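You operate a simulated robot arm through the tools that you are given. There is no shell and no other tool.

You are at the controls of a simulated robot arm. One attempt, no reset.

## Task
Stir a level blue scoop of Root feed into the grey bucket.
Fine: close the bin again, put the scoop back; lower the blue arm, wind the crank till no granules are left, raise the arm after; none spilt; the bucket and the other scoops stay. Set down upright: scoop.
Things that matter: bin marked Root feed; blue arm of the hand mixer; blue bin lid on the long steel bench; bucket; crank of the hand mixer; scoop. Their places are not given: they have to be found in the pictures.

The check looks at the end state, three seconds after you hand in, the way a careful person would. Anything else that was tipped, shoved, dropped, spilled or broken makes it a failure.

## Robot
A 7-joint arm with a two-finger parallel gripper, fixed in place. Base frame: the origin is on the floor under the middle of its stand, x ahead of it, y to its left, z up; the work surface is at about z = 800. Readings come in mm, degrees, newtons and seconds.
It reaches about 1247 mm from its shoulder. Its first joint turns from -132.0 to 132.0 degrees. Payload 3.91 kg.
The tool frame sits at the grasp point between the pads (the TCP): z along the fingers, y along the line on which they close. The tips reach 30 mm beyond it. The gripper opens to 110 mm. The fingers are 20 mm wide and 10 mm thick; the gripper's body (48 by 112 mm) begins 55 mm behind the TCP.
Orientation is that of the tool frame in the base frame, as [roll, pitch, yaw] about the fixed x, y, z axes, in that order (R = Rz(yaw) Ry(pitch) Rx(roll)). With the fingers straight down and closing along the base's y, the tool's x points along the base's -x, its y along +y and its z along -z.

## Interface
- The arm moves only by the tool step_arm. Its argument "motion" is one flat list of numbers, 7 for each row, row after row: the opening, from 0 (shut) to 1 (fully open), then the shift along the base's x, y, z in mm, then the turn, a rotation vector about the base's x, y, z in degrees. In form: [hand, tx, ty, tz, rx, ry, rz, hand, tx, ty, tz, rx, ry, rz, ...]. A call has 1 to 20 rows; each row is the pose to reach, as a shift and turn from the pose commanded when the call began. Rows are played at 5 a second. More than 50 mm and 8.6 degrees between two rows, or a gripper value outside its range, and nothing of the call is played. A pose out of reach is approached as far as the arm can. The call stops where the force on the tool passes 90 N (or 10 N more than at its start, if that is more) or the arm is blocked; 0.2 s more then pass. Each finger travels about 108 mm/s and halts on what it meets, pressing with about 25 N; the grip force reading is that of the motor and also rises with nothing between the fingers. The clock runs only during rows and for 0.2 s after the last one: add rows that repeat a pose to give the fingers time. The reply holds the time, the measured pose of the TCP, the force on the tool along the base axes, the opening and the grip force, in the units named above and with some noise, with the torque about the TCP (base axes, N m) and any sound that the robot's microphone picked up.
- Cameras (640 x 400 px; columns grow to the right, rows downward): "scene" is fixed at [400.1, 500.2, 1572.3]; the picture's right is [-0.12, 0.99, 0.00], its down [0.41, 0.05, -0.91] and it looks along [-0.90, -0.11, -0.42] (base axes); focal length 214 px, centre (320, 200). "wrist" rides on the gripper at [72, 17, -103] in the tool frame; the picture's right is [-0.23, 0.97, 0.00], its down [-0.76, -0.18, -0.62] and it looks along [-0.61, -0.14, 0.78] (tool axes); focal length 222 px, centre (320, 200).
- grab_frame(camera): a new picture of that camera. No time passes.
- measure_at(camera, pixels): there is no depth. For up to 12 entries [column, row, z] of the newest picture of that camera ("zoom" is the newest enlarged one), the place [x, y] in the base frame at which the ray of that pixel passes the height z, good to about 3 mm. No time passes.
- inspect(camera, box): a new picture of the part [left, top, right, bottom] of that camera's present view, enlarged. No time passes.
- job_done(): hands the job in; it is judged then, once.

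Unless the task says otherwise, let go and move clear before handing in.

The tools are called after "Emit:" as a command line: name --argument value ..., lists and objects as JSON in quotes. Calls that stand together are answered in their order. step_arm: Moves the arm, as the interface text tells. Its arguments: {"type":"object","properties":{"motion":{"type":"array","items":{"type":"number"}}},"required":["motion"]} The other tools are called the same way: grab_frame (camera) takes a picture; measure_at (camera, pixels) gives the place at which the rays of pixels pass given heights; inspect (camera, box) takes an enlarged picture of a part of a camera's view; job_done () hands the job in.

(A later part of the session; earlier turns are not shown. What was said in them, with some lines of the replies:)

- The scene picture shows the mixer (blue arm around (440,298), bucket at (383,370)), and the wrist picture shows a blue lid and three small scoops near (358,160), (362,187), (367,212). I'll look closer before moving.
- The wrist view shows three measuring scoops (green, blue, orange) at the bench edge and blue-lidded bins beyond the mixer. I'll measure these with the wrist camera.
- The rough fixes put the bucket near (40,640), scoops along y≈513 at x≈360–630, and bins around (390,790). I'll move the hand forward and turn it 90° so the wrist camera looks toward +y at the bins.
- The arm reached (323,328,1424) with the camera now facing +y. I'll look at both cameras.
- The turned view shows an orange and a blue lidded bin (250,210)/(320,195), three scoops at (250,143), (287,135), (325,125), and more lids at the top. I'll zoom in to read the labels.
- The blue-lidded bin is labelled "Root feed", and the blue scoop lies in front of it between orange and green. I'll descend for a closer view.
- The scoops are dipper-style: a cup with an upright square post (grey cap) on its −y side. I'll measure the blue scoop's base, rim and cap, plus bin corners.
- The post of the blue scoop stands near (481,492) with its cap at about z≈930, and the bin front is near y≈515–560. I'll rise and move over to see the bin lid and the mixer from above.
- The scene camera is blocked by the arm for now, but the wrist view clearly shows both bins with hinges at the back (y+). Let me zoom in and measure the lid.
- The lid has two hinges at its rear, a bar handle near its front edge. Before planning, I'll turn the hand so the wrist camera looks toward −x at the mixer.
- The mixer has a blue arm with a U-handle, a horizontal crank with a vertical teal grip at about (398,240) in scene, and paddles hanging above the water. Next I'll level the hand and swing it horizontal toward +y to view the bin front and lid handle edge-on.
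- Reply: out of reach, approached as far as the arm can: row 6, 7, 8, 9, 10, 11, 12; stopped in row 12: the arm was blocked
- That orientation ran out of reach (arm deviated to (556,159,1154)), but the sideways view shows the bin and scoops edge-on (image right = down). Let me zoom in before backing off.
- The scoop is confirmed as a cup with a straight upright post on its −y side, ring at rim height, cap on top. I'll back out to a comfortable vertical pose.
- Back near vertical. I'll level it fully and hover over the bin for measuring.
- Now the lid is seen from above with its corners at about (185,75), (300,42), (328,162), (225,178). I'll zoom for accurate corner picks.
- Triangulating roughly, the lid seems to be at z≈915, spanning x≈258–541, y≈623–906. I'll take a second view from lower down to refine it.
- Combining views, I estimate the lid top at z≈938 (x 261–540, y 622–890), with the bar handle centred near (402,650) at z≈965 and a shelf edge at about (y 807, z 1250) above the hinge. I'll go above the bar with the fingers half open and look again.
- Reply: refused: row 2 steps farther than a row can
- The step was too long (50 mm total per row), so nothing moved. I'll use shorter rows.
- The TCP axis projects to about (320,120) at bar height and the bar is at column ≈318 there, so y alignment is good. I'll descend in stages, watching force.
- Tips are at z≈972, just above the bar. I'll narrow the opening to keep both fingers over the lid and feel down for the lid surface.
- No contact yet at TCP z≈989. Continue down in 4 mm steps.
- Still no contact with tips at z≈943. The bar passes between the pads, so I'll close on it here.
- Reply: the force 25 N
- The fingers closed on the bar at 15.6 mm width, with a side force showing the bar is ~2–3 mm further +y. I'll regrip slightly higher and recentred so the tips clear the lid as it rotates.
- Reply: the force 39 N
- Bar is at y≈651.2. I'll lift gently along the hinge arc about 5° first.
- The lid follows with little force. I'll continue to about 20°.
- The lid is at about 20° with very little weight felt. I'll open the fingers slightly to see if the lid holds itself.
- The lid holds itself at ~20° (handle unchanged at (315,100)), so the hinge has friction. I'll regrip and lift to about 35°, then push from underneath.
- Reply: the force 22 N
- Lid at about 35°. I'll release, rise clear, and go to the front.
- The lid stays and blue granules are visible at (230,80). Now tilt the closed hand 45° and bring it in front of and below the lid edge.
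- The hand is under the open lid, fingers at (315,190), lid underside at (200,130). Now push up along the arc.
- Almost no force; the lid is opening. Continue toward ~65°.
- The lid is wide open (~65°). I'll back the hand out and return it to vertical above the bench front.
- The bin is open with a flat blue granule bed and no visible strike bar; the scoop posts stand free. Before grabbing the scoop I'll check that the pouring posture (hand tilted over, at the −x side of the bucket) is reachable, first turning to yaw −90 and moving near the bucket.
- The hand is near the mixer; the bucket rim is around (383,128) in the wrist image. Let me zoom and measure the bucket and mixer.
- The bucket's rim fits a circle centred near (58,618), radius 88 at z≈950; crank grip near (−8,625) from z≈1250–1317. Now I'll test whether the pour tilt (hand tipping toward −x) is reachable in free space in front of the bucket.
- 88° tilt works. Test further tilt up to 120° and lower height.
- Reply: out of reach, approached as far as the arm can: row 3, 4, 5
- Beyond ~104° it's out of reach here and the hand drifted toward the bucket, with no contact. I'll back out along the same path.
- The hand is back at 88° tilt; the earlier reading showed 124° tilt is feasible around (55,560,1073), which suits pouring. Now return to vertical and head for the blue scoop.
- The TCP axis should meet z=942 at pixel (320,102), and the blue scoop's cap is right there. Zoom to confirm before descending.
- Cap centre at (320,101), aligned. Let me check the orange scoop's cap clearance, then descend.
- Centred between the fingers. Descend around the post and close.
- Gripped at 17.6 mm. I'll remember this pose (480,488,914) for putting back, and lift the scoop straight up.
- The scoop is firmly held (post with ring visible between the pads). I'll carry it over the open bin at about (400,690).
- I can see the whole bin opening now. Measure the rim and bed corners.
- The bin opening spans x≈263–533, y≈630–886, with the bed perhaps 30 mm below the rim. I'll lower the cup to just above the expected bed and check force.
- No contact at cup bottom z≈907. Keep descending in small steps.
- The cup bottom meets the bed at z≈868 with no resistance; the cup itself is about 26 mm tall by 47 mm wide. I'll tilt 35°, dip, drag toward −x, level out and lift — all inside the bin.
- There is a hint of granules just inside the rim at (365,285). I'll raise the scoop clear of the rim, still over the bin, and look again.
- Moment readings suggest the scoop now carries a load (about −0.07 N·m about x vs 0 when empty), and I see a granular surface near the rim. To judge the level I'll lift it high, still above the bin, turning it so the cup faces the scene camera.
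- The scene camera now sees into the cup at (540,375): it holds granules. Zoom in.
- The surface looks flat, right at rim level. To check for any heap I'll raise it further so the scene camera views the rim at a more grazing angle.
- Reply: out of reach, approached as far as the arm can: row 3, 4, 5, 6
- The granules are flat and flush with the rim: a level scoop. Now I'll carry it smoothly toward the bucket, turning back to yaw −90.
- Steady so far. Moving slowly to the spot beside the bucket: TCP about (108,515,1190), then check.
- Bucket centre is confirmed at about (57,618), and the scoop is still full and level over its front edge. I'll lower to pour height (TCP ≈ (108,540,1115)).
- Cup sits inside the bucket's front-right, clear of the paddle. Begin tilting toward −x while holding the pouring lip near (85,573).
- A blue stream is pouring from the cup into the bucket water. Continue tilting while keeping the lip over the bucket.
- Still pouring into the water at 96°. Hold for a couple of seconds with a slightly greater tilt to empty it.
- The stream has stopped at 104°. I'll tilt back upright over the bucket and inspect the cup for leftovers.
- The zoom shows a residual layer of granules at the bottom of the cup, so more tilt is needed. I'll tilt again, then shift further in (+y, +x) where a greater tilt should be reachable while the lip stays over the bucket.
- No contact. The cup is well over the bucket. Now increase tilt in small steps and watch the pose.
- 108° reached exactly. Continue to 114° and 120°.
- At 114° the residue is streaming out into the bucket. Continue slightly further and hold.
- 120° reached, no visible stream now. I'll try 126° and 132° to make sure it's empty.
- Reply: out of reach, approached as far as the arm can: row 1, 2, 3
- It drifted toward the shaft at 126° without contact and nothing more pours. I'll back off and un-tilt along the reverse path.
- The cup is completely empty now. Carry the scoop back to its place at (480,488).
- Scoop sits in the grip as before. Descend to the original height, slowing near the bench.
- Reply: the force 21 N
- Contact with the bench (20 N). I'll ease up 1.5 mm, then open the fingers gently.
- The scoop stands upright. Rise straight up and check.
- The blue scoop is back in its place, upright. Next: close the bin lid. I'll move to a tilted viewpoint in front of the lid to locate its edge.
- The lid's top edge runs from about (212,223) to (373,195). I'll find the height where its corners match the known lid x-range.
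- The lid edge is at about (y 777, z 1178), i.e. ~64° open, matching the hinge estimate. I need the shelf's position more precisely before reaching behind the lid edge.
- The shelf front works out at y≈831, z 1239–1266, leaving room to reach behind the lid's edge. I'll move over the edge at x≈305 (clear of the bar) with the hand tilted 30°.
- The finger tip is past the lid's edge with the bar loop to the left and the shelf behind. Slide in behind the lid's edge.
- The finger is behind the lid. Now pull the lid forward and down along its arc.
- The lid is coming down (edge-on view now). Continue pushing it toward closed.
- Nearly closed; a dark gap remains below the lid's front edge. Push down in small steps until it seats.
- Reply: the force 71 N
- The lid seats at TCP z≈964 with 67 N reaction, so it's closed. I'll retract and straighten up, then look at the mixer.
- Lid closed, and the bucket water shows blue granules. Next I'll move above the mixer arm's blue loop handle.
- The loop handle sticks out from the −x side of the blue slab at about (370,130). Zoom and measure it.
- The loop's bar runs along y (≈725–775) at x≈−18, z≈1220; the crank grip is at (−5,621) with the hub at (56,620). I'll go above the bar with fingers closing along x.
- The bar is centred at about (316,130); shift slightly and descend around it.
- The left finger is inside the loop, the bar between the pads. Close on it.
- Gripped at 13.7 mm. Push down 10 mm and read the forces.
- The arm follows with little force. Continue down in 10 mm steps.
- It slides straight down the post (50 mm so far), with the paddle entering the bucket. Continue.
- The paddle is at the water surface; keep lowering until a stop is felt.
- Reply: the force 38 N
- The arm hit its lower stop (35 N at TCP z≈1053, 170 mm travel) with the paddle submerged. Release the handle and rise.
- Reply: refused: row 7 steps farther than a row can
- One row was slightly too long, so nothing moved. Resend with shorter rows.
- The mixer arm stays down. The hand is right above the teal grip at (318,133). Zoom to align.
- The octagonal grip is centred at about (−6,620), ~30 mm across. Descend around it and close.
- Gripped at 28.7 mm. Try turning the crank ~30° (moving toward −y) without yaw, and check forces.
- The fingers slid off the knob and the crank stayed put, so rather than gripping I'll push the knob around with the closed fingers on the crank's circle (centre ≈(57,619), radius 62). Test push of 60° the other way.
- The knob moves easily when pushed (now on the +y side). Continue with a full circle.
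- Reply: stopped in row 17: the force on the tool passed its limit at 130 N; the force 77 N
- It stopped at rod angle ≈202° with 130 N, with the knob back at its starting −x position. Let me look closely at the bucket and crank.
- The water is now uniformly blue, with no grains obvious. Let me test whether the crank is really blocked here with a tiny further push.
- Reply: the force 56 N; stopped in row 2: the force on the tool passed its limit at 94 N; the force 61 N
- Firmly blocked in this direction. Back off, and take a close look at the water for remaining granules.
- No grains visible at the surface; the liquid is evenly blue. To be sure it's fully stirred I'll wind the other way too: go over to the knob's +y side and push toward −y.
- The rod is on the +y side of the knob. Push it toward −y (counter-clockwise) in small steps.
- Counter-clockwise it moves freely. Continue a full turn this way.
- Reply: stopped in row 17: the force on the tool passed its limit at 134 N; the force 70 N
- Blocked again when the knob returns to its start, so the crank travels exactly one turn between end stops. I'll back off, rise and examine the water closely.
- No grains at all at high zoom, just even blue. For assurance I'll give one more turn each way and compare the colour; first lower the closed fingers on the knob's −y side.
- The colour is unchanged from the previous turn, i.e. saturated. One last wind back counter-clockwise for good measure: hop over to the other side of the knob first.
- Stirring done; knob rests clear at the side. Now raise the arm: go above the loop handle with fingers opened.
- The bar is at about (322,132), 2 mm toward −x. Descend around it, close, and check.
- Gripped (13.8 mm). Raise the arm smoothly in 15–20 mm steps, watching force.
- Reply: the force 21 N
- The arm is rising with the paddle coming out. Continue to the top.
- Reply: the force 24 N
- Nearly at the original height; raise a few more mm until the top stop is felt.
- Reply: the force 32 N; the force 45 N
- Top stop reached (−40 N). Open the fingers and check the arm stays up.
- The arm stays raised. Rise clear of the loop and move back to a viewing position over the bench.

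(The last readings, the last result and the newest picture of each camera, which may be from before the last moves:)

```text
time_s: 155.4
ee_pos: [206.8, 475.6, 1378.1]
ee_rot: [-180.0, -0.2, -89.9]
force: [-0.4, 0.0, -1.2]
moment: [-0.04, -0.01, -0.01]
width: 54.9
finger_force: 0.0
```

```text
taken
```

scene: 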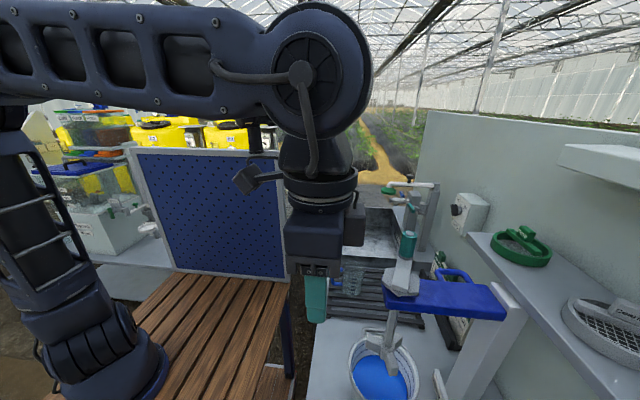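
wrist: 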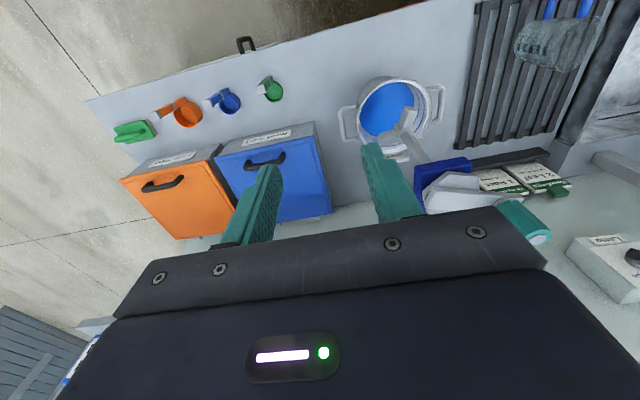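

Everything appears in place. Let me inspect the bucket, lid, scoops and bench surface for spills or leftover granules.

Emit:
inspect --camera "wrist" --box '[330, 60, 470, 180]'

Emit:
inspect --camera "wrist" --box '[90, 50, 340, 240]'

Emit:
inspect --camera "scene" --box '[350, 320, 430, 400]'

Emit:
inspect --camera "wrist" --box '[195, 120, 345, 230]'

```text
3.33 times, centred on (400, 120) of wrist
```

zoom: 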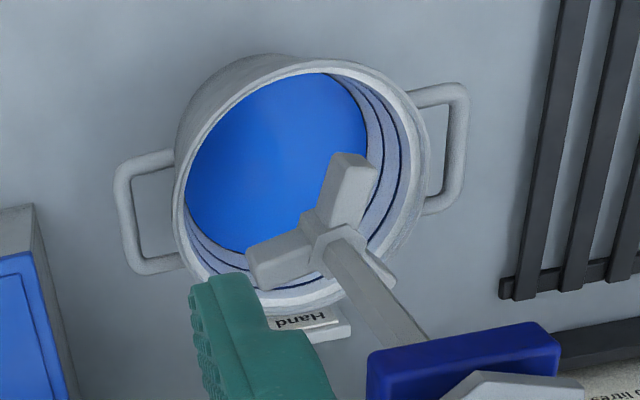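

```text
2.11 times, centred on (215, 145) of wrist
```

zoom: 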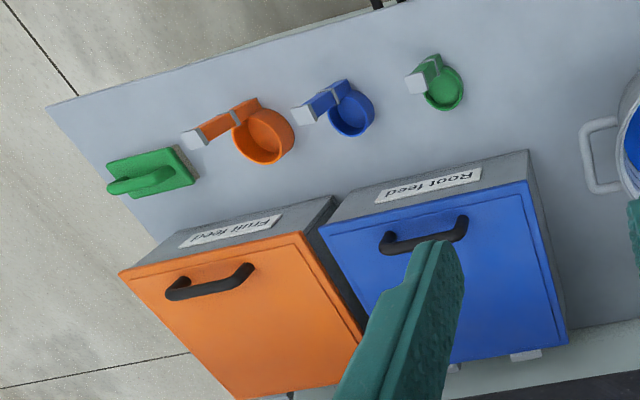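

```text
5.00 times, centred on (390, 360) of scene
```

zoom: 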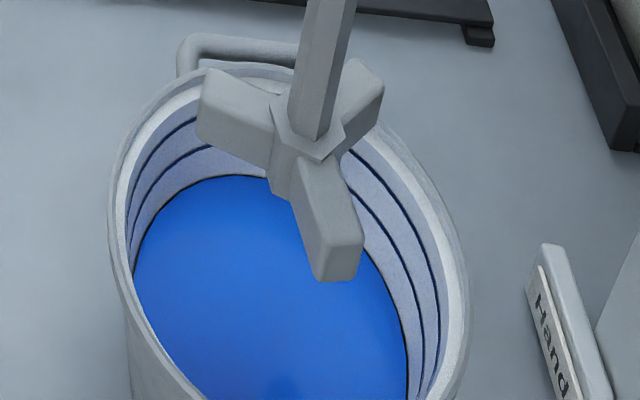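

```text
3.64 times, centred on (270, 175) of wrist
```

zoom: 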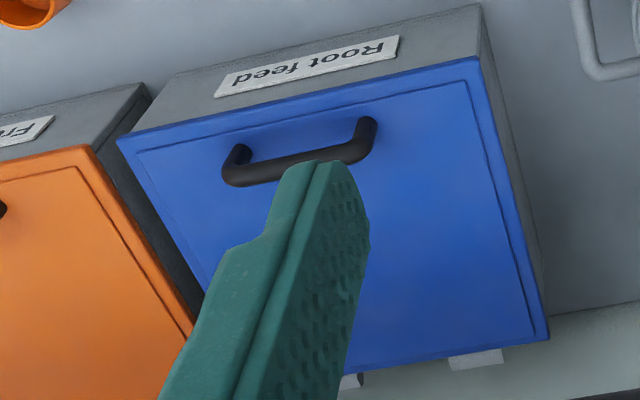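

No spills visible around the bin, scoops or bucket; liquid is clear of granules, lid closed, arm up. A last look at the bench surface between them and the bucket's position.

Emit:
inspect --camera "wrist" --box '[200, 50, 400, 175]'

Emit:
measure_at --camera "scene" --pixels '[[348, 352, 950], [375, 332, 950], [414, 365, 950]]'

Emit:
inspect --camera "scene" --box '[300, 230, 520, 400]'

```text
3.20 times, centred on (300, 112) of wrist
```

zoom: 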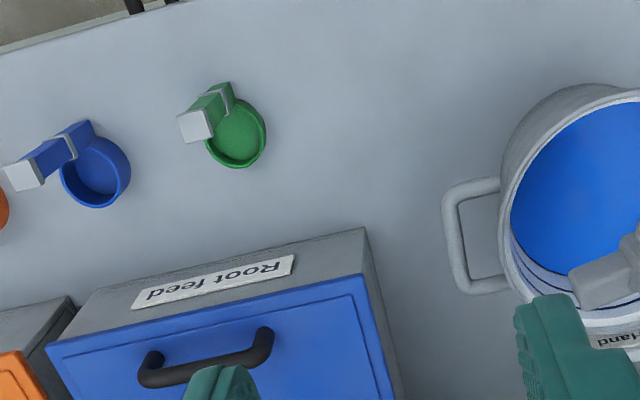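

```text
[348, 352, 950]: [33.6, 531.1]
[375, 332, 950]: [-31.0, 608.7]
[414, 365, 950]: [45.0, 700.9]
```

```text
2.35 times, centred on (410, 315) of scene
```

zoom: 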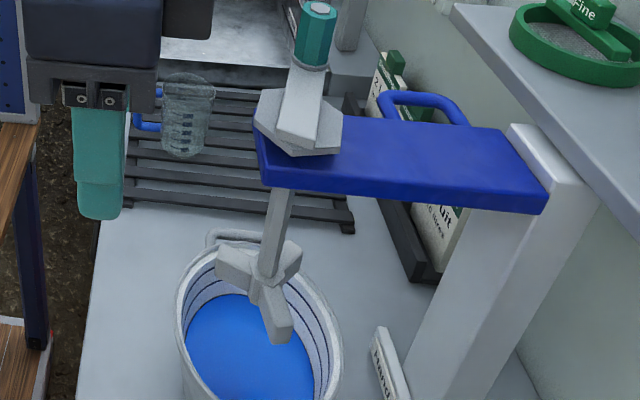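

The pictures show the bench clean and the bucket standing where it was. The blue scoop is upright and empty in its place, the Root feed lid is shut, the mixer arm is up, and the liquid is evenly blue with no granules. The hand is clear, so I'm handing in.

Emit:
job_done

```text
The job is handed in.
```

I put one level blue scoop of Root feed into the grey bucket, stirred it in, and handed the job in. I don't have the check's verdict.

- **Scoop:** The granules sat flat and level with the rim before I poured. The first pour left a layer in the bottom, so I tipped it a second time until the cup was empty. It is back in its original place, upright.
- **Stirring:** I lowered the blue arm to its stop. The crank only travels about one turn between its stops, so I wound it back and forth, nearly four turns in all. The liquid ended evenly blue with no granules visible and the colour no longer changing. I then raised the arm back to its top stop.
- **Bin:** The blue lid is closed and seated.
- **Everything else:** The close-up pictures showed no spills on the bench. The bucket measured in the same place as before, and the other scoops stand where they were.

The crank took a hard push (about 130 N) at each of its two stops. The pictures showed no damage.
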